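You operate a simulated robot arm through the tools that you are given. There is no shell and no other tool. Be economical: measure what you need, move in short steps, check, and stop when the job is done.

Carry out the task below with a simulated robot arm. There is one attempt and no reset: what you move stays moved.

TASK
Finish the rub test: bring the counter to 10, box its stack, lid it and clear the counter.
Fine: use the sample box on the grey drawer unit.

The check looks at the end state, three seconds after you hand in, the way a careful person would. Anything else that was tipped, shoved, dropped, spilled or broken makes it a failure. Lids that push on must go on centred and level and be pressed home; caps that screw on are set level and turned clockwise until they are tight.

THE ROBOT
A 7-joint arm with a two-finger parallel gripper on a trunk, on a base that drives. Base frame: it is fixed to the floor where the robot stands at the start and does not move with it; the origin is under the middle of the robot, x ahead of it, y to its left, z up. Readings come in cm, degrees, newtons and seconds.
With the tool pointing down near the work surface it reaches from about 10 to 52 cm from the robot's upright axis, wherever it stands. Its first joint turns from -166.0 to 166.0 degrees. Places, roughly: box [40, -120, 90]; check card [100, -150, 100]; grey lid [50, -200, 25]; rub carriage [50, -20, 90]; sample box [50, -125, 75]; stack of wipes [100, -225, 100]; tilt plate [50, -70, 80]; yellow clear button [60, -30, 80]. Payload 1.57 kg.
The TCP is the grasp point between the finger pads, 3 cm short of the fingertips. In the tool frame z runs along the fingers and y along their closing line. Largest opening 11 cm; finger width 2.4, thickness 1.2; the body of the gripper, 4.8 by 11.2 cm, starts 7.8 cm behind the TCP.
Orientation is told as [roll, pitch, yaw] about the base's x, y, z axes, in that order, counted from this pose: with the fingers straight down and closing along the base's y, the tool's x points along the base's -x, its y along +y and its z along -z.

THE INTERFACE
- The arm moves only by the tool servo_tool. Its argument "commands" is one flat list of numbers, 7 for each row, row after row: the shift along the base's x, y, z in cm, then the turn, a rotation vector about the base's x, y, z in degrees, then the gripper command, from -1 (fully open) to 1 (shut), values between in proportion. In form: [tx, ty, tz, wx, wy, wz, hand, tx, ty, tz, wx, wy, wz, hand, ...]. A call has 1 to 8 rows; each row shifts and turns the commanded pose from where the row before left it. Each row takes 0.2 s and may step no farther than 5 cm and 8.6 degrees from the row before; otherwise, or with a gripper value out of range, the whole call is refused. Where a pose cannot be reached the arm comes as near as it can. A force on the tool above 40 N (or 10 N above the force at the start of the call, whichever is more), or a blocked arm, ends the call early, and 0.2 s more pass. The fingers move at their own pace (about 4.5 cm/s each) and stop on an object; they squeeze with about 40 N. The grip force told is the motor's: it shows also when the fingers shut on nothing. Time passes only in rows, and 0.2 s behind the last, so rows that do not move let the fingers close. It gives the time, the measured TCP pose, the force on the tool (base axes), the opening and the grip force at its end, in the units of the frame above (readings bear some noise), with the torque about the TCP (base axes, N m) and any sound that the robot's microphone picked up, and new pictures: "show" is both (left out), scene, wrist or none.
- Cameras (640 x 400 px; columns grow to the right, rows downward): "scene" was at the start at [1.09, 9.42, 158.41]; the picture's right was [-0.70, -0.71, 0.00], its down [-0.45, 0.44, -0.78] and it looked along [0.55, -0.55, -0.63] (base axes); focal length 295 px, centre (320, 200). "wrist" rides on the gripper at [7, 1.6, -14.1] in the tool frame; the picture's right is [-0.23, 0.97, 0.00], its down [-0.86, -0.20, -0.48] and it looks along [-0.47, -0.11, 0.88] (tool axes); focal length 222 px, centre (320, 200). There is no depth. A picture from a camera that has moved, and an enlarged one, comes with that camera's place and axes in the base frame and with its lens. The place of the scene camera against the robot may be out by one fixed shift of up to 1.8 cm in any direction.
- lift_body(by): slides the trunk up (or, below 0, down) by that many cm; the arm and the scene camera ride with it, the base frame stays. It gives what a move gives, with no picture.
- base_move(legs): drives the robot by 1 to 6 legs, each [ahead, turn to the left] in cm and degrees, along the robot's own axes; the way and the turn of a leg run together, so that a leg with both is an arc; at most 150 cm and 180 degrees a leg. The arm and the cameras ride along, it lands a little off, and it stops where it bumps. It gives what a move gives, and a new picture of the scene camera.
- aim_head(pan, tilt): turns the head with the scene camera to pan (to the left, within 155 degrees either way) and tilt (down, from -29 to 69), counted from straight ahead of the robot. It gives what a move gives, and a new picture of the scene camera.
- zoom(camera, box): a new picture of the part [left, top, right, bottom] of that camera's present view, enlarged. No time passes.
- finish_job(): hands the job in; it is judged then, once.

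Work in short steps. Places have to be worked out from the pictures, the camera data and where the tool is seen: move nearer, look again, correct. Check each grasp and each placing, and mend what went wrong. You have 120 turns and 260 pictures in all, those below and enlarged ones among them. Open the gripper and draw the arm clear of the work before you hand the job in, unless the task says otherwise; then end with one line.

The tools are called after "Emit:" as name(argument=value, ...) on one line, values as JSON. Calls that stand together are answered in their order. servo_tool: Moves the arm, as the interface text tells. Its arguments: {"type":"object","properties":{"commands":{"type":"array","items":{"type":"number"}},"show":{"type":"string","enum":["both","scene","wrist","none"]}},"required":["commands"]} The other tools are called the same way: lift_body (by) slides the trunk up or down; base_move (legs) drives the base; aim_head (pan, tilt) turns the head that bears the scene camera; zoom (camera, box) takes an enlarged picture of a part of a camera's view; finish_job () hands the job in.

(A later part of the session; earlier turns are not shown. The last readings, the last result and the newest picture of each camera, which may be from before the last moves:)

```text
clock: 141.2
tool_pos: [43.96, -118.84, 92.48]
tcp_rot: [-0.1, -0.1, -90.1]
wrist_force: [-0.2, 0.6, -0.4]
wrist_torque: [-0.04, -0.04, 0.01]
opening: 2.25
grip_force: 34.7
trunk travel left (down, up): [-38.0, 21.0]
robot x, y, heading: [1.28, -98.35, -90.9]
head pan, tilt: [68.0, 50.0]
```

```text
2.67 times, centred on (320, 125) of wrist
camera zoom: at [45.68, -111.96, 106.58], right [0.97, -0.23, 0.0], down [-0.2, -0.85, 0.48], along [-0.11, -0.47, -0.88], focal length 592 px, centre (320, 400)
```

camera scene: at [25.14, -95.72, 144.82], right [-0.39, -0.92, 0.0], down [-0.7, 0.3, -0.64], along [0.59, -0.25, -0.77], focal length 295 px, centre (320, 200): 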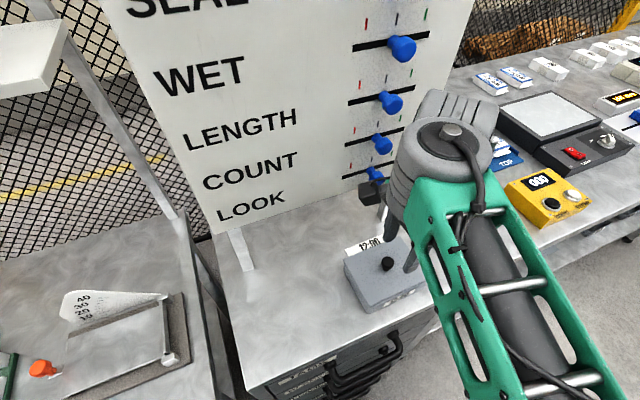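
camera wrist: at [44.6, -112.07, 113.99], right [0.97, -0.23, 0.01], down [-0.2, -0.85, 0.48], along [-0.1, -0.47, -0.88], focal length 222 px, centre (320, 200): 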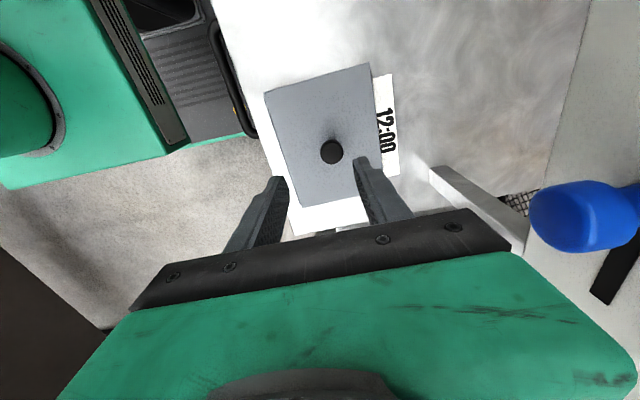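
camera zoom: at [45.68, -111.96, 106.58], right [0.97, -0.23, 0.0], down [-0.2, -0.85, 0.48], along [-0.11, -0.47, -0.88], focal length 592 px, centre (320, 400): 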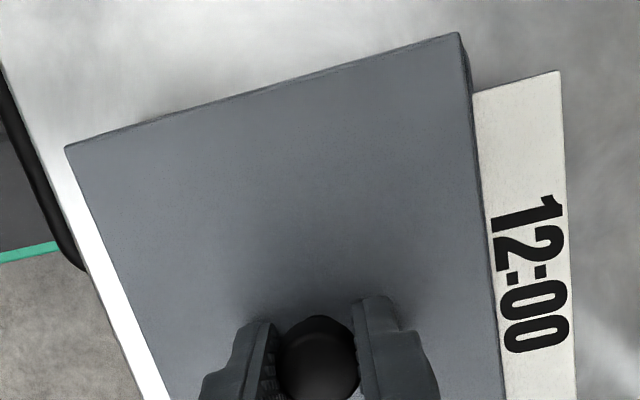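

Centred nicely (a sliver of rim just visible at the back). Nudge +0.08 x, lower to contact and press.

Emit:
servo_tool(commands=[0.08, 0, -0.05, 0, 0, 0, 1, 0, 0, -0.1, 0, 0, 0, 1, 0, 0, -0.1, 0, 0, 0, 1], show="none")

Emit:
servo_tool(commands=[0, 0, -0.12, 0, 0, 0, 1, 0, 0, -0.1, 0, 0, 0, 1], show="none")

```text
clock: 142.0
tool_pos: [44.0, -118.93, 92.41]
tcp_rot: [0.1, -0.1, -90.1]
wrist_force: [-0.3, -1.3, 13.9]
wrist_torque: [0.33, 0.09, -0.06]
opening: 2.25
grip_force: 35.1
trunk travel left (down, up): [-38.0, 21.0]
robot x, y, heading: [1.33, -98.02, -91.2]
head pan, tilt: [68.0, 50.0]
```

```text
clock: 142.6
tool_pos: [43.99, -118.86, 92.42]
tcp_rot: [0.4, -0.1, -90.1]
wrist_force: [-0.3, -4.1, 32.5]
wrist_torque: [0.07, 0.16, -0.12]
opening: 2.3
grip_force: 35.1
trunk travel left (down, up): [-38.0, 21.0]
robot x, y, heading: [1.52, -98.79, -91.2]
head pan, tilt: [68.0, 50.0]
```

Firmly seated at 32 N with no further travel. Relieve, release, lift and check.

Emit:
servo_tool(commands=[0, 0, 0.2, 0, 0, 0, 1, 0, 0, 0.1, 0, 0, 0, 1, 0, 0, 0, 0, 0, 0, 0.5, 0, 0, 0, 0, 0, 0, 0.2, 0, 0, 0, 0, 0, 0, 0, 0, 0, 4, 0, 0, 0, 0, -1, -1, 4, 0, 0, 0, 0, -3, -3, 2, 0, 0, 0, 0], show="none")

Emit:
servo_tool(commands=[-3, -3.5, 2, 0, 0, 0, 0, -4, -2, 0, 0, 0, 0, 0, -4, -2, 0, 0, 0, 0, 0, -4, -2, 0, 0, 0, 0, 0, -4, -1, 0, 0, 0, 0, 0], show="scene")

Emit:
zoom(camera="scene", box=[330, 225, 450, 325])

```text
clock: 144.4
tool_pos: [40.03, -122.92, 102.12]
tcp_rot: [-0.1, -0.1, -90.0]
wrist_force: [0.3, 0.9, -0.1]
wrist_torque: [-0.02, 0.02, -0.03]
opening: 5.5
grip_force: 0.0
trunk travel left (down, up): [-38.0, 21.0]
robot x, y, heading: [1.69, -97.93, -91.0]
head pan, tilt: [68.0, 50.0]
```

```text
refused: row 1 steps farther than a row can; nothing moved
```

```text
4.00 times, centred on (390, 275) of scene
camera zoom: at [25.15, -95.71, 144.8], right [-0.39, -0.92, 0.0], down [-0.7, 0.3, -0.64], along [0.59, -0.25, -0.77], focal length 1180 px, centre (40, -100)
```

zoom: 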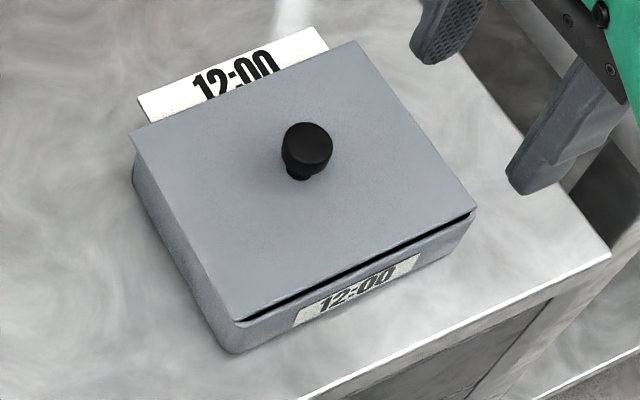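

The lid shows the front slit again after release. Let me look with the wrist camera to see whether it moved.

Emit:
servo_tool(commands=[1, 2.5, 0, 0, 0, 0, 0, 2, 1.5, -1, 0, 0, 0, 0, 0, 0, 0, 0, 0, 0, 0], show="none")

Emit:
zoom(camera="wrist", box=[200, 40, 440, 190])

Emit:
zoom(camera="wrist", box=[240, 60, 320, 140])

```text
clock: 145.2
tool_pos: [43.09, -118.85, 101.12]
tcp_rot: [-0.3, -0.1, -90.0]
wrist_force: [-0.1, -0.2, -1.0]
wrist_torque: [-0.01, 0.01, -0.04]
opening: 5.51
grip_force: 0.0
trunk travel left (down, up): [-38.0, 21.0]
robot x, y, heading: [1.43, -98.6, -91.2]
head pan, tilt: [68.0, 50.0]
```

```text
2.67 times, centred on (320, 115) of wrist
camera zoom: at [44.87, -111.86, 115.32], right [0.97, -0.23, 0.0], down [-0.2, -0.85, 0.48], along [-0.11, -0.47, -0.88], focal length 592 px, centre (320, 427)
```

zoom: 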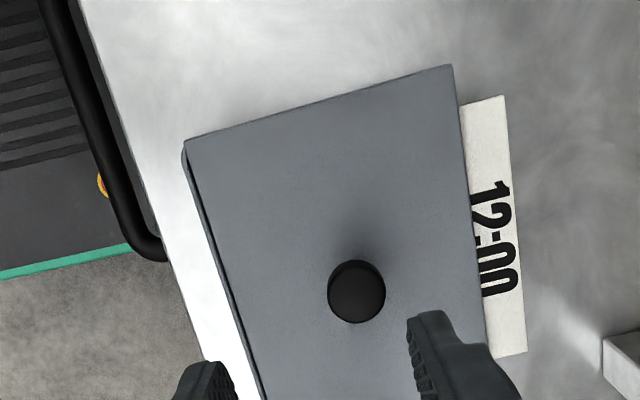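

```text
5.00 times, centred on (280, 100) of wrist
camera zoom: at [44.87, -111.86, 115.32], right [0.97, -0.23, 0.0], down [-0.2, -0.85, 0.48], along [-0.11, -0.47, -0.88], focal length 1111 px, centre (520, 700)
```

zoom: 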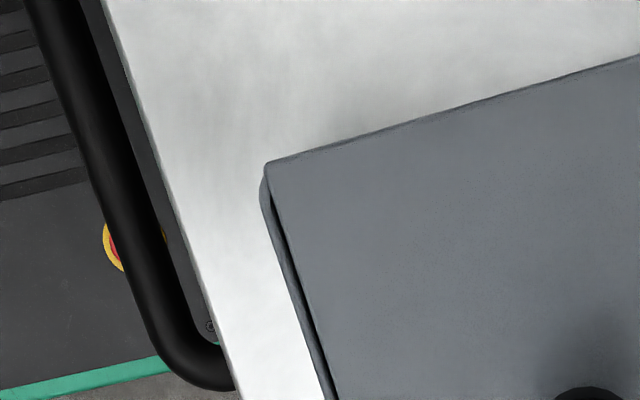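

The lid slid +x as the gripper let go. Instead of gripping, I'll straddle the knob with a loose gap (~3 cm) and nudge it -x, checking visually.

Emit:
servo_tool(commands=[1.6, -0.1, -2, 0, 0, 0, 0.4, 0, 0, -3, 0, 0, 0, 0.4, 0, 0, -2, 0, 0, 0, 0.4, 0, 0, -1.2, 0, 0, 0, 0.4], show="none")

Emit:
zoom(camera="wrist", box=[200, 50, 440, 200])

```text
clock: 146.2
tool_pos: [44.55, -119.0, 92.98]
tcp_rot: [-0.1, 0.0, -90.1]
wrist_force: [1.0, 0.4, 0.6]
wrist_torque: [0.01, 0.0, -0.01]
opening: 3.29
grip_force: 0.1
trunk travel left (down, up): [-38.0, 21.0]
robot x, y, heading: [2.03, -98.06, -91.3]
head pan, tilt: [68.0, 50.0]
```

```text
2.67 times, centred on (320, 125) of wrist
camera zoom: at [46.37, -112.04, 107.12], right [0.97, -0.23, 0.0], down [-0.2, -0.85, 0.48], along [-0.11, -0.47, -0.88], focal length 592 px, centre (320, 400)
```

zoom: 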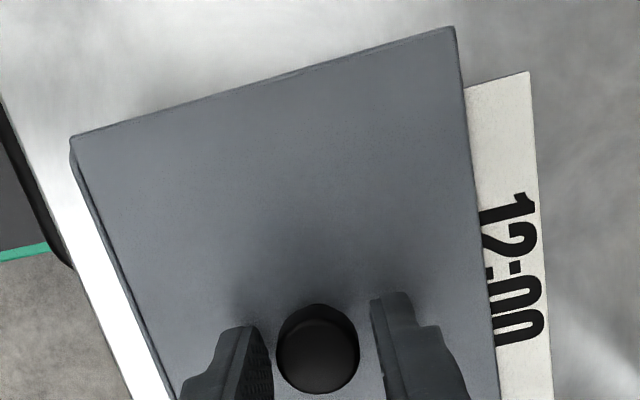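

Straddling works (knob nearer the -x finger). Move -x 0.85 to bring the +x finger to the knob, then look.

Emit:
servo_tool(commands=[-0.3, 0, 0, 0, 0, 0, 0.4, -0.3, 0, 0, 0, 0, 0, 0.4, -0.3, 0, 0, 0, 0, 0, 0.4], show="none")

Emit:
zoom(camera="wrist", box=[200, 50, 440, 200])

```text
clock: 147.0
tool_pos: [43.65, -119.1, 93.14]
tcp_rot: [-0.1, -0.1, -90.1]
wrist_force: [0.0, 0.0, -0.3]
wrist_torque: [-0.03, -0.02, 0.01]
opening: 3.29
grip_force: 0.1
trunk travel left (down, up): [-38.0, 21.0]
robot x, y, heading: [1.31, -98.48, -91.6]
head pan, tilt: [68.0, 50.0]
```

```text
2.67 times, centred on (320, 125) of wrist
camera zoom: at [45.45, -112.07, 107.17], right [0.97, -0.23, 0.0], down [-0.2, -0.85, 0.48], along [-0.11, -0.47, -0.88], focal length 592 px, centre (320, 400)
```

zoom: 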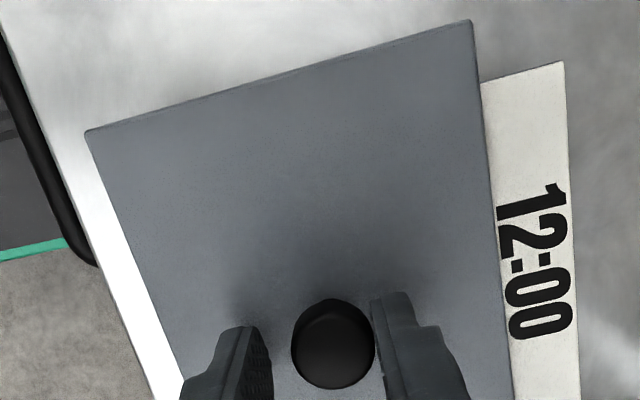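

Emit:
zoom(camera="scene", box=[330, 225, 450, 325])

Emit:
zoom(camera="scene", box=[380, 280, 430, 320])

```text
4.00 times, centred on (390, 275) of scene
camera zoom: at [25.13, -95.72, 144.81], right [-0.39, -0.92, 0.0], down [-0.7, 0.3, -0.64], along [0.59, -0.25, -0.77], focal length 1180 px, centre (40, -100)
```

zoom: 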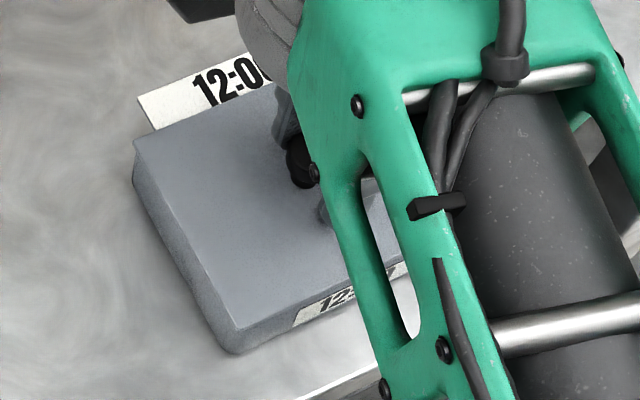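

```text
10.00 times, centred on (405, 300) of scene
camera zoom: at [25.13, -95.72, 144.81], right [-0.39, -0.92, 0.0], down [-0.7, 0.3, -0.64], along [0.59, -0.25, -0.77], focal length 2951 px, centre (-530, -800)
```

zoom: 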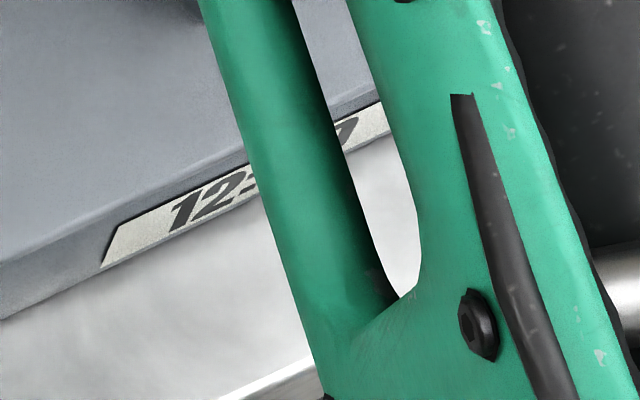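

Slit is gone; lid flush at the front. Back off +0.15 to break contact and lift straight up, then inspect.

Emit:
servo_tool(commands=[0.15, 0, 0, 0, 0, 0, 0.4, 0, 0, 0, 0, 0, 0, 0.4, 0, 0, 2, 0, 0, 0, 0.4, 0, 0, 3, 0, 0, 0, 0.4, -0.5, 0, 4, 0, 0, 0, 0.4], show="none")

Emit:
zoom(camera="wrist", box=[200, 40, 440, 190])

Emit:
servo_tool(commands=[-3, -3, 2, 0, 0, 0, 0.4, -3, -3, 2, 0, 0, 0, 0.4, -4, -2, 0, 0, 0, 0, 0.4, -4, -2, 0, 0, 0, 0, 0.4], show="scene")

Emit:
zoom(camera="scene", box=[330, 225, 450, 325])

```text
clock: 148.2
tool_pos: [43.39, -118.91, 101.99]
tcp_rot: [-0.3, 0.0, -90.1]
wrist_force: [-0.5, -0.1, -0.7]
wrist_torque: [0.01, 0.03, -0.01]
opening: 3.32
grip_force: 0.1
trunk travel left (down, up): [-38.0, 21.0]
robot x, y, heading: [1.37, -98.23, -91.2]
head pan, tilt: [68.0, 50.0]
```

```text
2.67 times, centred on (320, 115) of wrist
camera zoom: at [45.21, -112.04, 116.15], right [0.97, -0.23, -0.01], down [-0.2, -0.85, 0.48], along [-0.11, -0.47, -0.88], focal length 592 px, centre (320, 427)
```

zoom: 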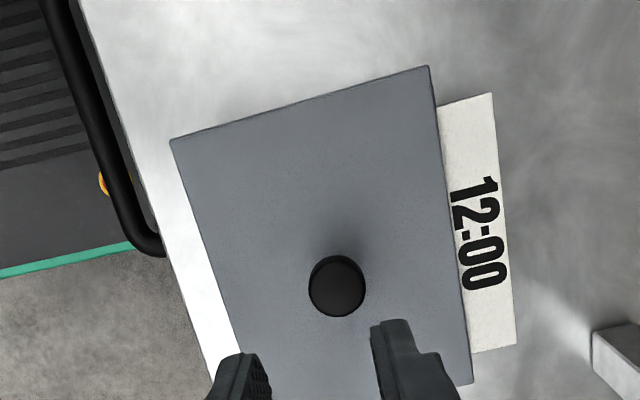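

```text
clock: 149.2
tool_pos: [29.28, -128.75, 106.21]
tcp_rot: [-0.2, 0.1, -90.1]
wrist_force: [0.6, -1.5, -0.1]
wrist_torque: [0.0, 0.0, -0.02]
opening: 3.32
grip_force: 0.0
trunk travel left (down, up): [-38.0, 21.0]
robot x, y, heading: [1.66, -98.4, -91.3]
head pan, tilt: [68.0, 50.0]
camera scene: at [25.12, -95.72, 144.82], right [-0.39, -0.92, 0.0], down [-0.7, 0.3, -0.64], along [0.59, -0.25, -0.77], focal length 295 px, centre (320, 200)
```

scene: 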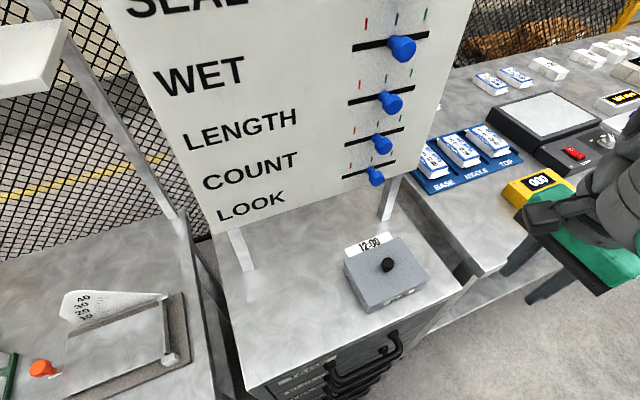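

```text
4.00 times, centred on (390, 275) of scene
camera zoom: at [25.12, -95.72, 144.82], right [-0.39, -0.92, 0.0], down [-0.7, 0.3, -0.64], along [0.59, -0.25, -0.77], focal length 1180 px, centre (40, -100)
```

zoom: 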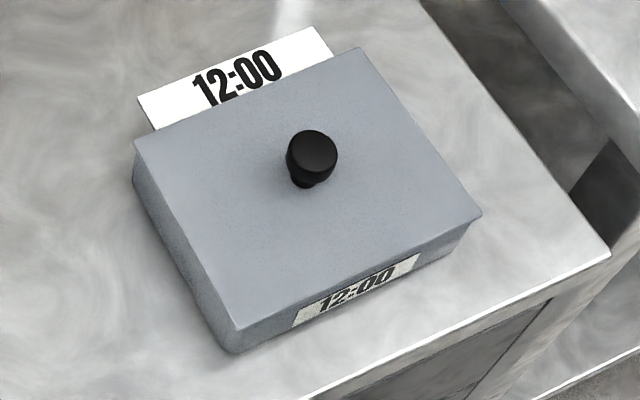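

Lid now sits flush with no slit. I move the arm to the front, back up a little and lower the trunk for the low-angle check.

Emit:
servo_tool(commands=[-4, -1.5, 0, 0, 0, 0, 0, -4, -1.5, 0, 0, 0, 0, 0, -4, -1.5, 0, 0, 0, 0, 0, -4, -1.5, 0, 0, 0, 0, 0, -4, -1, 0, 0, 0, 0, 0, -4, -1, 0, 0, 0, 0, 0, -4, 0, 0, 0, 0, 0, 0], show="none")

Emit:
base_move(legs=[[-8, 0]])

Emit:
lift_body(by=-37)

Emit:
aim_head(pan=40, tilt=28)

Emit:
zoom(camera="scene", box=[240, 180, 400, 300])

```text
clock: 150.8
tool_pos: [1.34, -137.19, 106.41]
tcp_rot: [0.0, 0.1, -90.1]
wrist_force: [0.4, 0.4, -0.5]
wrist_torque: [0.02, 0.03, 0.0]
opening: 5.52
grip_force: 0.0
trunk travel left (down, up): [-38.0, 21.0]
robot x, y, heading: [1.76, -98.19, -91.2]
head pan, tilt: [68.0, 50.0]
```

```text
clock: 151.8
tool_pos: [1.49, -129.22, 106.29]
tcp_rot: [-0.2, 0.1, -90.1]
wrist_force: [0.2, -0.4, 0.5]
wrist_torque: [0.0, 0.02, 0.02]
opening: 5.5
grip_force: 0.0
trunk travel left (down, up): [-38.0, 21.0]
robot x, y, heading: [1.68, -90.14, -91.1]
head pan, tilt: [68.0, 50.0]
camera scene: at [25.29, -87.69, 144.82], right [-0.39, -0.92, 0.0], down [-0.7, 0.3, -0.64], along [0.59, -0.25, -0.77], focal length 295 px, centre (320, 200)
```

scene: 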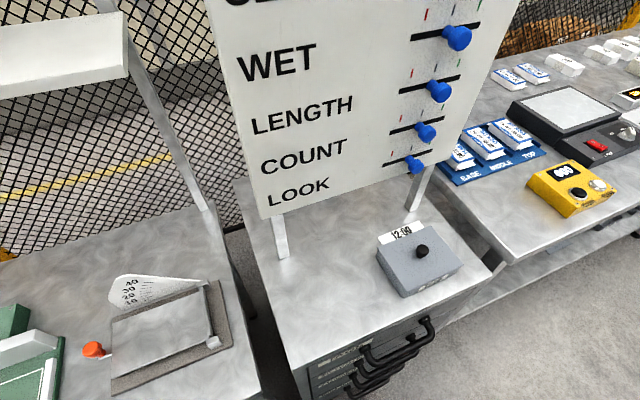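

```text
clock: 155.4
tool_pos: [1.48, -129.11, 69.38]
tcp_rot: [-0.2, 0.0, -90.0]
wrist_force: [0.5, -0.5, 0.9]
wrist_torque: [0.0, -0.01, 0.0]
opening: 5.52
grip_force: 0.1
trunk travel left (down, up): [-1.0, 58.0]
robot x, y, heading: [1.7, -90.23, -91.3]
head pan, tilt: [68.0, 50.0]
```

```text
clock: 156.3
tool_pos: [1.42, -129.15, 69.33]
tcp_rot: [-0.1, 0.0, -90.1]
wrist_force: [0.3, -0.4, 0.2]
wrist_torque: [0.0, 0.0, 0.02]
opening: 5.48
grip_force: 0.0
trunk travel left (down, up): [-1.0, 58.0]
robot x, y, heading: [1.61, -90.43, -91.2]
head pan, tilt: [40.0, 28.0]
camera scene: at [23.92, -91.77, 111.08], right [-0.78, -0.63, 0.0], down [-0.29, 0.37, -0.88], along [0.55, -0.69, -0.47], focal length 295 px, centre (320, 200)
```

scene: 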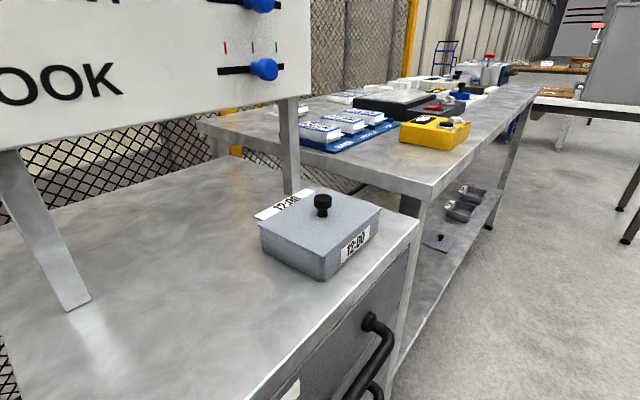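

```text
3.33 times, centred on (320, 240) of scene
camera zoom: at [23.92, -91.77, 111.08], right [-0.78, -0.63, 0.0], down [-0.29, 0.37, -0.88], along [0.55, -0.69, -0.47], focal length 984 px, centre (320, 67)
```

zoom: 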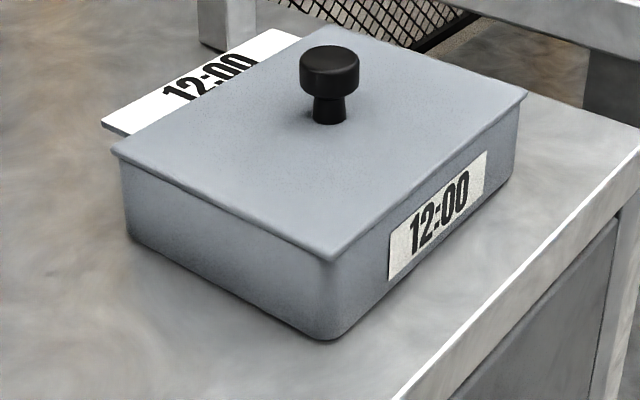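

Looks flush, level and centred. One closer check of the seam.

Emit:
zoom(camera="scene", box=[310, 200, 390, 260])

Emit:
zoom(camera="scene", box=[250, 205, 330, 265])

```text
6.67 times, centred on (350, 230) of scene
camera zoom: at [23.92, -91.77, 111.08], right [-0.78, -0.63, 0.0], down [-0.29, 0.37, -0.88], along [0.55, -0.69, -0.47], focal length 1968 px, centre (120, 0)
```

zoom: 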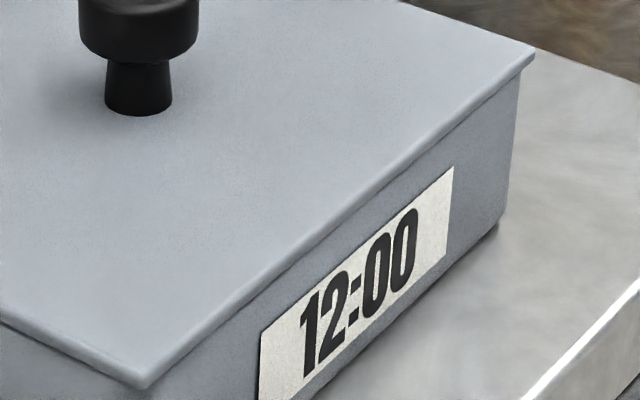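

```text
6.67 times, centred on (290, 235) of scene
camera zoom: at [23.92, -91.77, 111.08], right [-0.78, -0.63, 0.0], down [-0.29, 0.37, -0.88], along [0.55, -0.69, -0.47], focal length 1968 px, centre (520, -33)
```

zoom: 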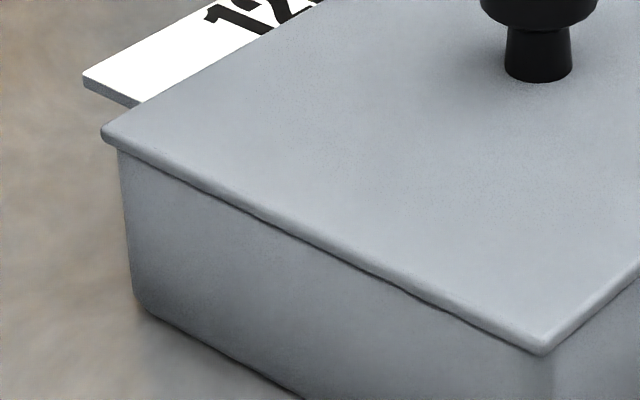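

The seam is tight all round. Now back to the tester to clear the counter: raise the trunk and reverse with a slight S-curve.

Emit:
lift_body(by=45)

Emit:
base_move(legs=[[-33, -12], [-33, 12]])

Emit:
aim_head(pan=85, tilt=48)

```text
refused: 45 is not a number from -40 to 40
```

```text
clock: 160.3
tool_pos: [9.88, -63.16, 69.31]
tcp_rot: [-0.1, 0.1, -90.2]
wrist_force: [0.4, -0.2, -0.2]
wrist_torque: [0.0, -0.02, -0.01]
opening: 5.52
grip_force: 0.0
trunk travel left (down, up): [-1.0, 58.0]
robot x, y, heading: [9.84, -24.57, -91.3]
head pan, tilt: [40.0, 28.0]
camera scene: at [32.36, -25.84, 111.09], right [-0.78, -0.63, 0.0], down [-0.29, 0.37, -0.88], along [0.55, -0.69, -0.47], focal length 295 px, centre (320, 200)
```

scene: 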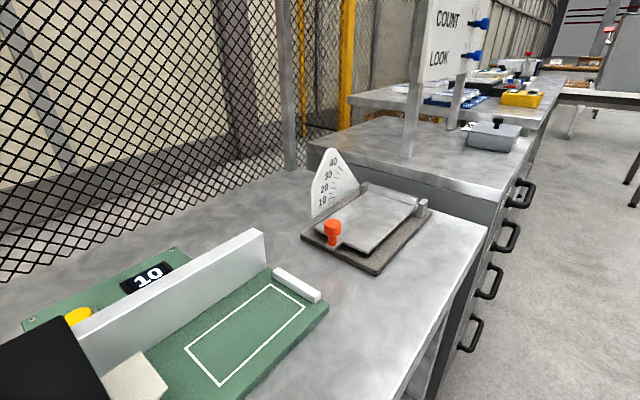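

```text
clock: 161.4
tool_pos: [9.89, -63.14, 69.19]
tcp_rot: [-0.2, 0.0, -90.1]
wrist_force: [-0.2, 0.4, 0.9]
wrist_torque: [-0.01, 0.02, -0.03]
opening: 5.47
grip_force: 0.2
trunk travel left (down, up): [-1.0, 58.0]
robot x, y, heading: [9.97, -24.06, -91.2]
head pan, tilt: [85.0, 48.0]
camera scene: at [34.49, -19.6, 108.09], right [-0.11, -0.99, 0.0], down [-0.74, 0.08, -0.67], along [0.67, -0.07, -0.74], focal length 295 px, centre (320, 200)
```

scene: 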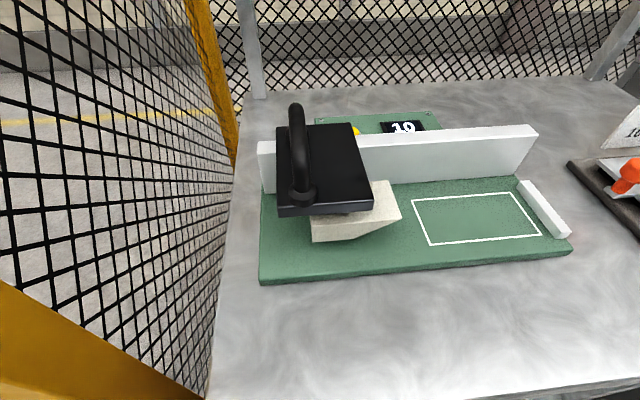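

Base is back at the tester, counter still 10. Raise the trunk 40 and swing the arm round with fingers closed.

Emit:
lift_body(by=40)

Emit:
servo_tool(commands=[4.5, 0, 0, 0, 0, 0, 1, 4.5, 0, 0, 0, 0, 0, 1, 4.5, 0.5, 0, 0, 0, 0, 1, 4.5, 1, 0, 0, 0, 0, 1, 4.5, 2, 0, 0, 0, 0, 1, 4, 3, 0, 0, 0, 0, 1, 4, 3, 0, 0, 0, 0, 1, 3.5, 3.5, 0, 0, 0, 0, 1], show="none")

Emit:
servo_tool(commands=[2, 4.5, 0, 0, 0, 0, 1, 2, 4.5, 0, 0, 0, 0, 1, 1.5, 4.5, 0, 0, -6, 0, 1, 1, 4.5, -1, 0, -6, 0, 1, 2, 3, -2, 0, -6, 0, 1, 2, 2, -2, 0, -6, 0, 1], show="both")

```text
clock: 165.3
tool_pos: [9.85, -63.23, 109.28]
tcp_rot: [-0.2, 0.0, -90.1]
wrist_force: [0.2, -1.1, 0.7]
wrist_torque: [0.02, -0.01, -0.02]
opening: 5.52
grip_force: 0.1
trunk travel left (down, up): [-41.0, 18.0]
robot x, y, heading: [10.24, -24.62, -91.3]
head pan, tilt: [85.0, 48.0]
```

```text
clock: 167.1
tool_pos: [43.97, -50.26, 109.45]
tcp_rot: [0.0, 0.0, -90.0]
wrist_force: [-0.4, 0.0, 0.7]
wrist_torque: [-0.01, 0.0, 0.04]
opening: 0.01
grip_force: 21.7
trunk travel left (down, up): [-41.0, 18.0]
robot x, y, heading: [10.0, -24.29, -91.2]
head pan, tilt: [85.0, 48.0]
```

```text
clock: 168.5
tool_pos: [55.78, -27.26, 108.83]
tcp_rot: [23.0, -0.3, -90.4]
wrist_force: [0.6, -0.2, -0.2]
wrist_torque: [0.01, -0.02, 0.01]
opening: 0.0
grip_force: 20.8
out of reach, approached as far as the arm can: row 5, 6
trunk travel left (down, up): [-41.0, 18.0]
robot x, y, heading: [9.78, -24.46, -91.4]
head pan, tilt: [85.0, 48.0]
camera scene: at [34.4, -19.6, 148.1], right [-0.11, -0.99, 0.0], down [-0.74, 0.08, -0.67], along [0.67, -0.07, -0.74], focal length 295 px, centre (320, 200)
camera wrist: at [51.87, -20.24, 122.33], right [0.89, -0.23, 0.38], down [-0.38, -0.85, 0.37], along [0.24, -0.47, -0.85], focal length 222 px, centre (320, 200)
```

scene: 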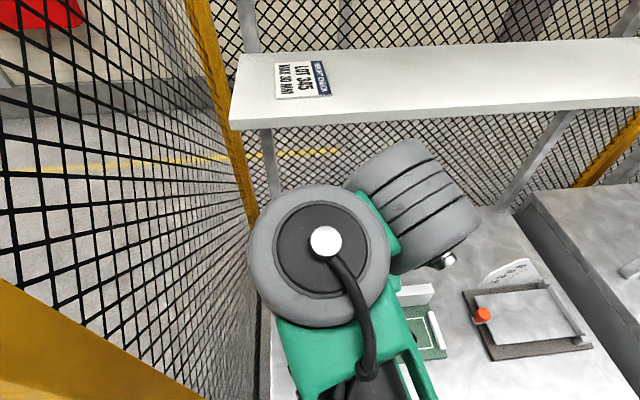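
wrist: 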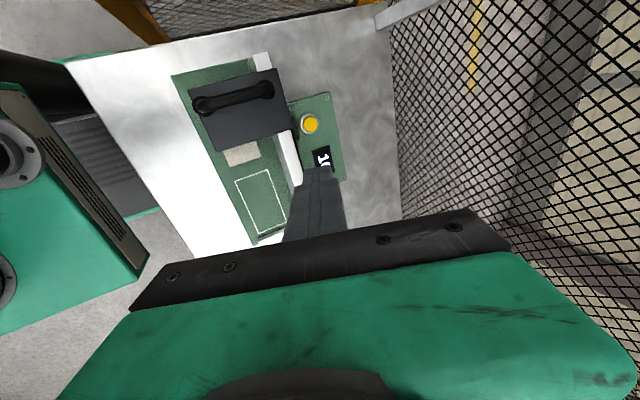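

The wrist flips to a bad posture at this azimuth with yaw -90. I'll retract to the front, then come round with yaw 0 (as for the carriage), which had no such limit.

Emit:
servo_tool(commands=[-2, -4, 1, 0, 6, 0, 1, -2, -4, 1, 0, 6, 0, 1, -2, -4, 0, 0, 6, 0, 1, -3, -4, 0, 0, 5, 0, 1, -3, -4, 0, 0, 0, 0, 1, -4, -3, 0, 0, 0, 0, 1, -4, -3, 0, 0, 0, 0, 1, -4, -3, 0, 0, 0, 0, 1], show="none")

Emit:
servo_tool(commands=[-4, -2, 0, 0, 0, 0, 1, -4, -2, 0, 0, 0, 0, 1, -4, -2, 0, 0, 0, 0, 1, -4, -1, 0, 0, 0, 0, 1, -4, 0, 0, 0, 0, 0, 1, -4, 0, 0, 0, 0, 0, 1], show="scene")

```text
clock: 170.3
tool_pos: [31.92, -56.08, 110.66]
tcp_rot: [0.7, 0.1, -90.1]
wrist_force: [-0.2, -1.6, -0.3]
wrist_torque: [0.02, 0.02, -0.02]
opening: 0.0
grip_force: 21.1
trunk travel left (down, up): [-41.0, 18.0]
robot x, y, heading: [9.99, -24.26, -91.6]
head pan, tilt: [85.0, 48.0]
```

```text
clock: 171.7
tool_pos: [7.87, -62.84, 110.83]
tcp_rot: [0.9, 0.0, -90.1]
wrist_force: [-0.6, -0.8, 0.3]
wrist_torque: [0.01, -0.03, -0.01]
opening: 0.03
grip_force: 21.4
trunk travel left (down, up): [-41.0, 18.0]
robot x, y, heading: [10.26, -24.43, -91.4]
head pan, tilt: [85.0, 48.0]
camera scene: at [34.48, -19.59, 148.09], right [-0.11, -0.99, 0.0], down [-0.74, 0.08, -0.67], along [0.67, -0.07, -0.74], focal length 295 px, centre (320, 200)
```

scene: 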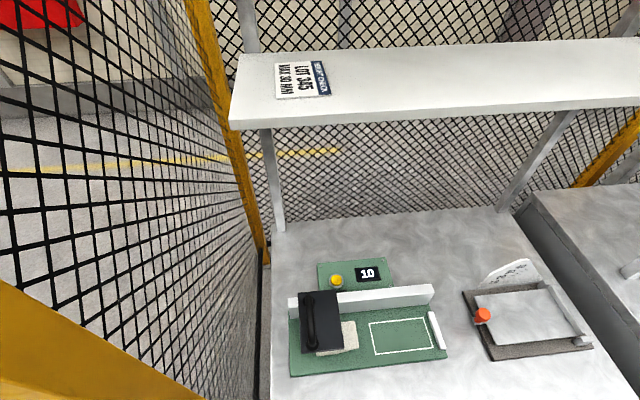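

Posture is clean. Sweep out again while turning yaw to 0.

Emit:
servo_tool(commands=[4.2, 0.5, 0, 0, 0, 6.5, 1, 4.2, 0.5, 0, 0, 0, 6.5, 1, 4.2, 0.5, 0, 0, 0, 6.5, 1, 4.2, 1, 0, 0, 0, 6.5, 1, 4.2, 1.5, 0, 0, 0, 6.5, 1, 4.2, 2, 0, 0, 0, 6.5, 1, 4, 2, 0, 0, 0, 6.5, 1, 4, 2.5, 0, 0, 0, 6.5, 1], show="none")

Emit:
servo_tool(commands=[2.5, 4, 0, 0, 0, 6.5, 1, 2.5, 4, -1, 0, 0, 6.5, 1, 2, 4, -1, 0, 0, 6.5, 1, 2, 4, -1, 0, 0, 6.5, 1, 2, 4, -1, 0, 0, 6.5, 1, 1, 4, -1, 0, 0, 5.5, 1], show="both")

```text
clock: 173.5
tool_pos: [41.32, -52.4, 110.81]
tcp_rot: [1.0, 0.1, -38.1]
wrist_force: [-0.4, -0.5, 0.4]
wrist_torque: [0.0, -0.02, 0.03]
opening: 0.01
grip_force: 21.3
trunk travel left (down, up): [-41.0, 18.0]
robot x, y, heading: [9.55, -24.79, -91.1]
head pan, tilt: [85.0, 48.0]
```

```text
clock: 174.9
tool_pos: [53.05, -28.21, 105.73]
tcp_rot: [0.9, 0.0, -0.1]
wrist_force: [0.4, 0.4, -0.3]
wrist_torque: [0.0, 0.02, -0.01]
opening: 0.02
grip_force: 21.5
trunk travel left (down, up): [-41.0, 18.0]
robot x, y, heading: [9.76, -24.24, -91.3]
head pan, tilt: [85.0, 48.0]
camera scene: at [34.51, -19.58, 148.09], right [-0.11, -0.99, 0.0], down [-0.74, 0.08, -0.67], along [0.67, -0.07, -0.74], focal length 295 px, centre (320, 200)
camera wrist: at [46.29, -26.86, 119.96], right [0.23, 0.97, 0.01], down [0.85, -0.21, 0.48], along [0.47, -0.1, -0.88], focal length 222 px, centre (320, 200)
```

scene: 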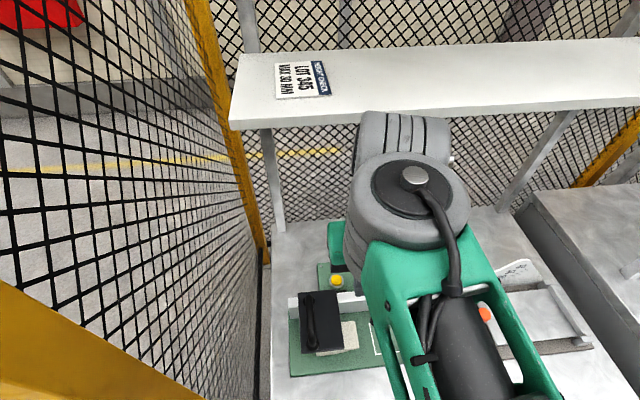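
wrist: 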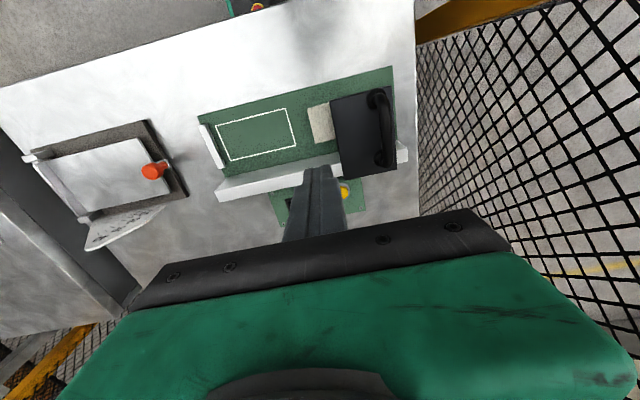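

Good. Lower to z≈97 while tilting 12° and advancing toward the button, keeping above the carriage.

Emit:
servo_tool(commands=[0, 0.5, -3, -0.9, 0, 0, 1, 0, 0.4, -3, 0, -6, 0, 1, 2, 0, -2, 0, -6, 0, 1, 2, 0, -1, 0, 0, 0, 1, 2, 0, 0, 0, 0, 0, 1], show="both")

Emit:
zoom(camera="wrist", box=[240, 80, 440, 220])

```text
clock: 176.1
tool_pos: [59.15, -27.52, 96.73]
tcp_rot: [0.0, -12.0, -0.3]
wrist_force: [0.7, -0.8, 0.1]
wrist_torque: [0.02, 0.01, 0.02]
opening: 0.02
grip_force: 21.6
trunk travel left (down, up): [-41.0, 18.0]
robot x, y, heading: [10.33, -24.75, -91.4]
head pan, tilt: [85.0, 48.0]
camera scene: at [34.53, -19.59, 148.08], right [-0.11, -0.99, 0.0], down [-0.74, 0.08, -0.67], along [0.66, -0.07, -0.74], focal length 295 px, centre (320, 200)
camera wrist: at [49.46, -25.91, 109.1], right [0.23, 0.97, 0.05], down [0.74, -0.2, 0.65], along [0.64, -0.11, -0.76], focal length 222 px, centre (320, 200)
```

scene: 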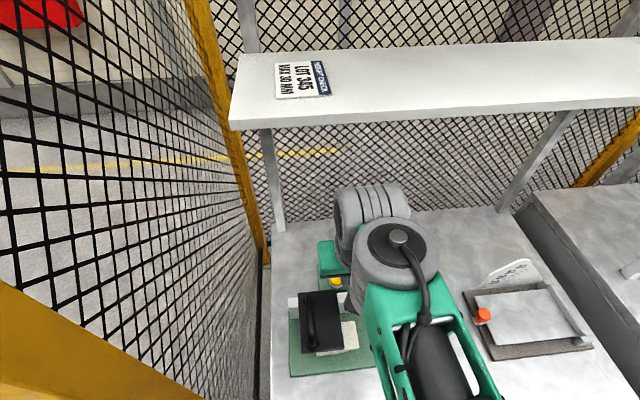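
wrist: 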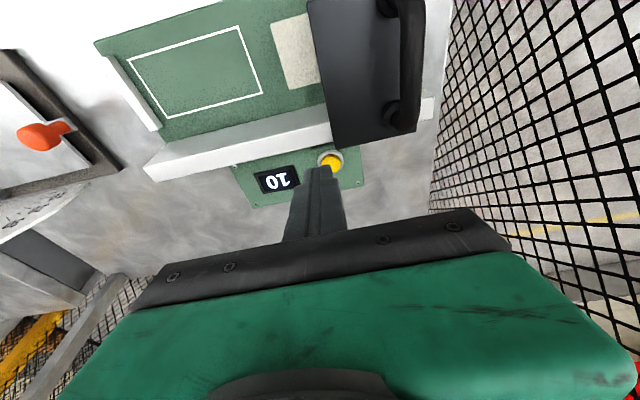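

```text
2.86 times, centred on (340, 150) of wrist
camera zoom: at [49.46, -25.91, 109.1], right [0.23, 0.97, 0.05], down [0.74, -0.2, 0.65], along [0.64, -0.11, -0.76], focal length 635 px, centre (263, 343)
```

zoom: 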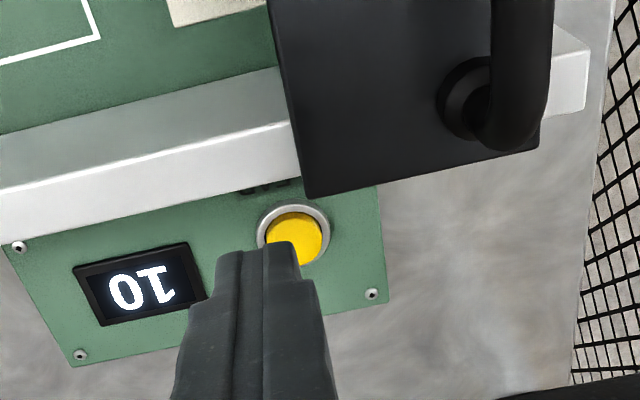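

Works well here. Button ≈(65.1,-26.6). Advance so the tip is above it.

Emit:
servo_tool(commands=[2.7, 0.45, 0, 0, 0, 0, 1, 2.6, 0.45, 0, 0, 0, 0, 1, 0, 0, -2, 0, 0, 0, 1, 0, 0, -2, 0, 0, 0, 1], show="both")

Emit:
zoom(camera="wrist", box=[240, 80, 440, 220])

Emit:
zoom(camera="scene", box=[280, 170, 440, 300])

```text
clock: 177.1
tool_pos: [64.57, -26.55, 92.81]
tcp_rot: [0.0, -12.1, 0.0]
wrist_force: [0.3, 0.3, 0.7]
wrist_torque: [-0.02, -0.01, 0.0]
opening: 0.0
grip_force: 21.3
trunk travel left (down, up): [-41.0, 18.0]
robot x, y, heading: [10.06, -24.5, -90.9]
head pan, tilt: [85.0, 48.0]
camera scene: at [34.48, -19.59, 148.09], right [-0.11, -0.99, 0.0], down [-0.74, 0.08, -0.67], along [0.67, -0.07, -0.74], focal length 295 px, centre (320, 200)
camera wrist: at [54.77, -25.0, 105.12], right [0.22, 0.97, 0.05], down [0.74, -0.2, 0.65], along [0.64, -0.11, -0.76], focal length 222 px, centre (320, 200)
```

scene: 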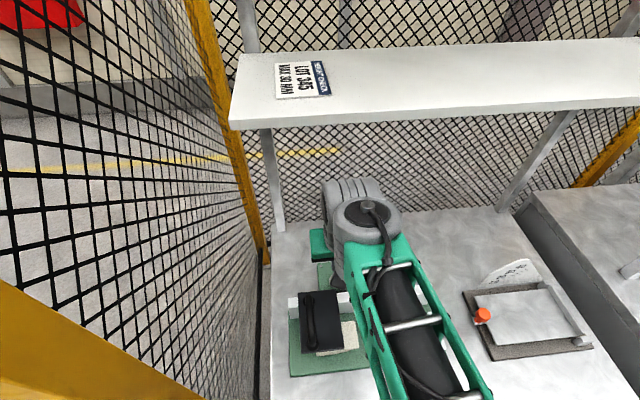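
wrist: 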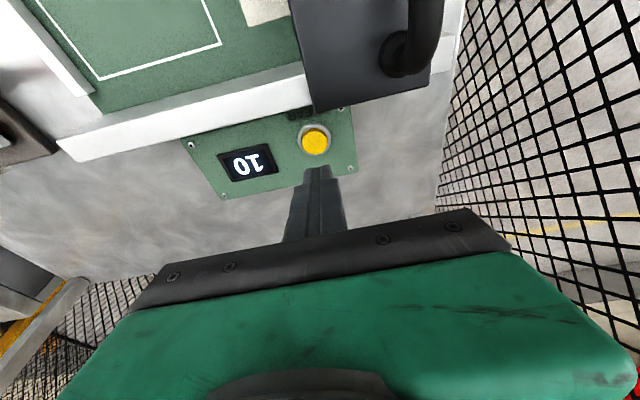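

```text
2.86 times, centred on (340, 150) of wrist
camera zoom: at [54.77, -25.0, 105.12], right [0.22, 0.97, 0.05], down [0.74, -0.2, 0.65], along [0.64, -0.11, -0.76], focal length 635 px, centre (263, 343)
```

zoom: 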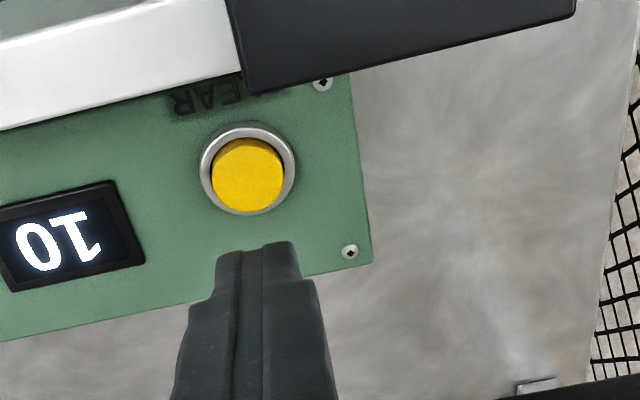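

```text
3.08 times, centred on (360, 235) of scene
camera zoom: at [34.48, -19.59, 148.09], right [-0.11, -0.99, 0.0], down [-0.74, 0.08, -0.67], along [0.67, -0.07, -0.74], focal length 908 px, centre (197, 92)
```

zoom: 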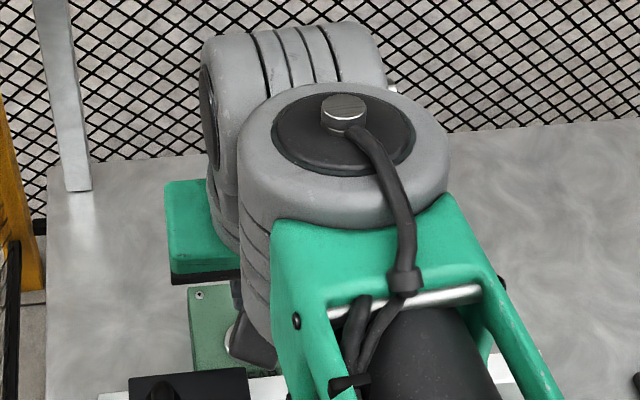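

Button centre resolves to ≈(64.6,-26.75), z≈84–85. Shift -0.6 x, -0.2 y and descend carefully.

Emit:
servo_tool(commands=[-0.6, -0.2, -1.5, 0, 0, 0, 1, 0, 0, -1.5, 0, 0, 0, 1], show="wrist")

Emit:
zoom(camera="wrist", box=[240, 80, 440, 220])

```text
clock: 177.7
tool_pos: [63.9, -26.82, 89.66]
tcp_rot: [0.0, -12.1, -0.1]
wrist_force: [0.5, -0.8, -0.3]
wrist_torque: [0.02, 0.01, 0.02]
opening: 0.0
grip_force: 21.4
trunk travel left (down, up): [-41.0, 18.0]
robot x, y, heading: [10.2, -24.36, -91.2]
head pan, tilt: [85.0, 48.0]
camera wrist: at [54.19, -25.25, 102.11], right [0.22, 0.97, 0.05], down [0.74, -0.2, 0.65], along [0.64, -0.11, -0.76], focal length 222 px, centre (320, 200)
```

wrist: 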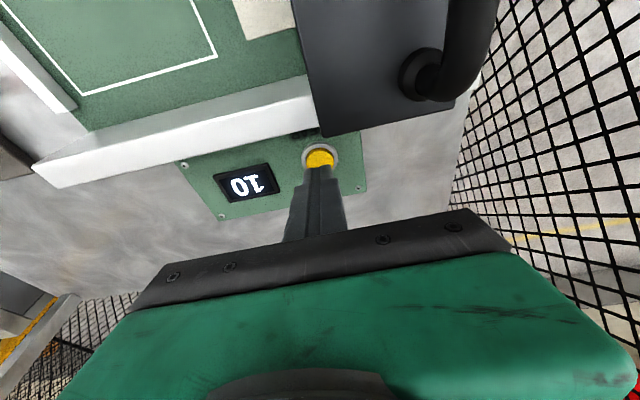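

```text
2.86 times, centred on (340, 150) of wrist
camera zoom: at [54.19, -25.25, 102.11], right [0.22, 0.97, 0.05], down [0.74, -0.2, 0.65], along [0.64, -0.11, -0.76], focal length 635 px, centre (263, 343)
```

zoom: 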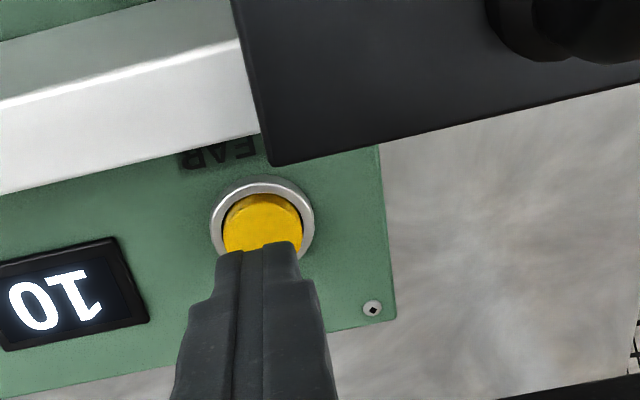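

Well lined up. Continue down in small steps to the press.

Emit:
servo_tool(commands=[0, 0, -0.8, 0, 0, 0, 1, 0, 0, -0.6, 0, 0, 0, 1, 0, 0, -0.5, 0, 0, 0, 1], show="wrist")

Emit:
zoom(camera="wrist", box=[200, 80, 400, 220])

```text
clock: 178.5
tool_pos: [63.88, -26.9, 87.89]
tcp_rot: [-0.1, -12.1, -0.1]
wrist_force: [-0.7, 1.0, 3.5]
wrist_torque: [0.02, 0.03, -0.01]
opening: 0.0
grip_force: 21.3
trunk travel left (down, up): [-41.0, 18.0]
robot x, y, heading: [10.27, -24.31, -91.3]
head pan, tilt: [85.0, 48.0]
heard: click
camera wrist: at [54.18, -25.21, 100.27], right [0.22, 0.97, 0.05], down [0.74, -0.2, 0.65], along [0.64, -0.11, -0.76], focal length 222 px, centre (320, 200)
```

wrist: 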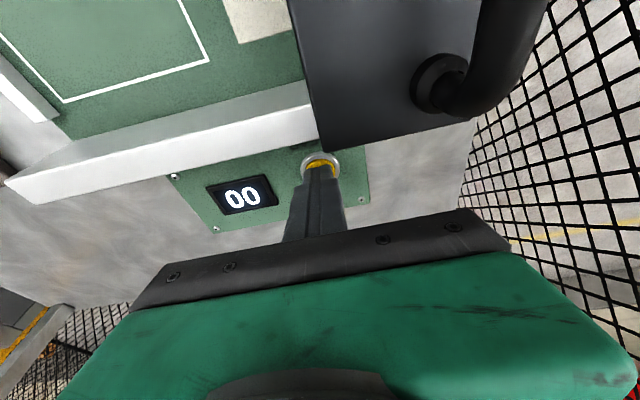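

```text
2.86 times, centred on (300, 150) of wrist
camera zoom: at [54.18, -25.21, 100.27], right [0.22, 0.97, 0.05], down [0.74, -0.2, 0.65], along [0.64, -0.11, -0.76], focal length 635 px, centre (377, 343)
```

zoom: 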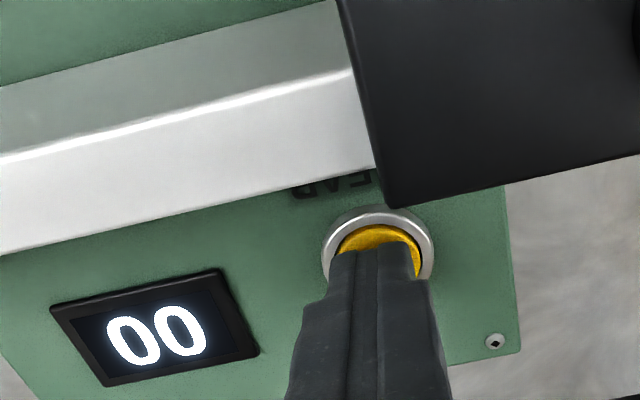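

Clicked and the counter reads 00. Raise and withdraw the arm clear of the tester, opening the gripper.

Emit:
servo_tool(commands=[0, 0, 3, 0, 0, 0, 1, 0, 0, 4, 0, 0, 0, 1, -3, -1, 3, 0, 4, 0, 1, -3, -2, 1, 0, 4, 0, 1, -3, -3, 1, 0, 4, 0, 1, -3, -3, 2, 0, 0, 0, 0.5, -3, -3, 1, 0, 0, 0, 0, -3, -3, 0, 0, 0, 0, -0.5], show="none")

Emit:
servo_tool(commands=[-3, -4, 0, 0, 0, 0, -0.5, -3, -4, 0, 0, 0, 0, -0.5, -4, -3, 0, 0, 0, 0, -0.5, -4, -2, 0, 0, 0, 0, -0.5, -4, -2, 0, 0, 0, 0, -0.5, -4, -2, 0, 0, 0, 0, -0.5], show="scene")

Emit:
zoom(camera="scene", box=[270, 240, 460, 390])

Emit:
aim_head(pan=30, tilt=38)

Emit:
zoom(camera="scene", box=[300, 60, 460, 200])

```text
clock: 180.3
tool_pos: [45.89, -41.93, 102.69]
tcp_rot: [-0.1, 0.1, -0.1]
wrist_force: [0.0, 0.8, -0.1]
wrist_torque: [0.02, 0.02, 0.01]
opening: 6.42
grip_force: 0.1
trunk travel left (down, up): [-41.0, 18.0]
robot x, y, heading: [9.89, -24.32, -91.1]
head pan, tilt: [85.0, 48.0]
```

```text
clock: 181.7
tool_pos: [23.52, -58.97, 102.82]
tcp_rot: [0.0, 0.1, -0.1]
wrist_force: [-0.2, -0.7, -0.7]
wrist_torque: [-0.01, 0.01, 0.05]
opening: 8.26
grip_force: 0.0
trunk travel left (down, up): [-41.0, 18.0]
robot x, y, heading: [10.44, -24.34, -91.1]
head pan, tilt: [85.0, 48.0]
camera scene: at [34.49, -19.6, 148.09], right [-0.11, -0.99, 0.0], down [-0.74, 0.08, -0.67], along [0.67, -0.07, -0.74], focal length 295 px, centre (320, 200)
```

scene: 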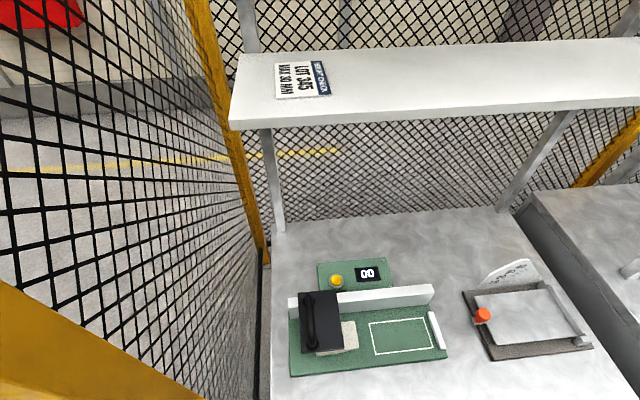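

```text
2.67 times, centred on (365, 315) of scene
camera zoom: at [34.49, -19.6, 148.09], right [-0.11, -0.99, 0.0], down [-0.74, 0.08, -0.67], along [0.67, -0.07, -0.74], focal length 787 px, centre (200, -107)
```

zoom: 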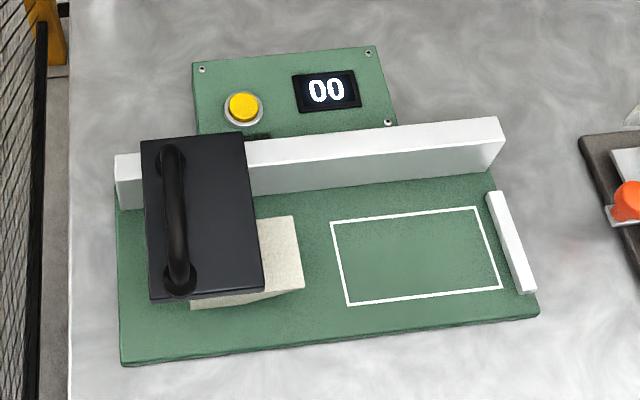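

```text
clock: 182.9
tool_pos: [23.72, -58.94, 102.75]
tcp_rot: [0.0, 0.0, -0.1]
wrist_force: [-0.4, -0.3, 0.1]
wrist_torque: [-0.02, 0.05, -0.03]
opening: 8.25
grip_force: 0.0
trunk travel left (down, up): [-41.0, 18.0]
robot x, y, heading: [9.89, -24.52, -91.3]
head pan, tilt: [30.0, 38.0]
camera scene: at [30.81, -26.29, 149.53], right [-0.88, -0.48, 0.0], down [-0.3, 0.54, -0.79], along [0.38, -0.69, -0.62], focal length 295 px, centre (320, 200)
```

scene: 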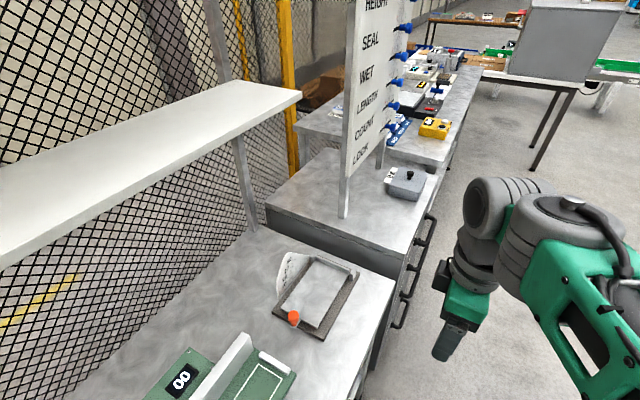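

```text
2.86 times, centred on (380, 130) of scene
camera zoom: at [30.81, -26.29, 149.53], right [-0.88, -0.48, 0.0], down [-0.3, 0.54, -0.79], along [0.38, -0.69, -0.62], focal length 843 px, centre (149, 400)
```

zoom: 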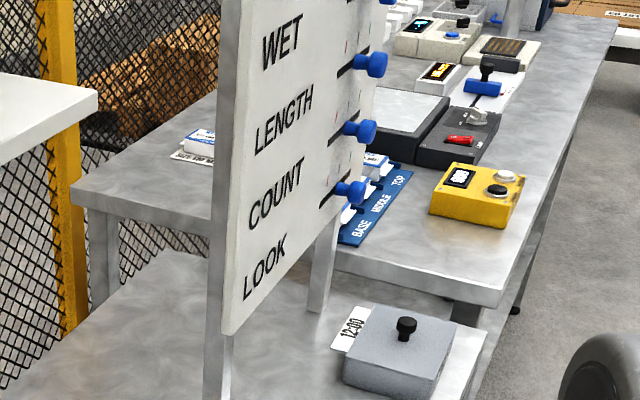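

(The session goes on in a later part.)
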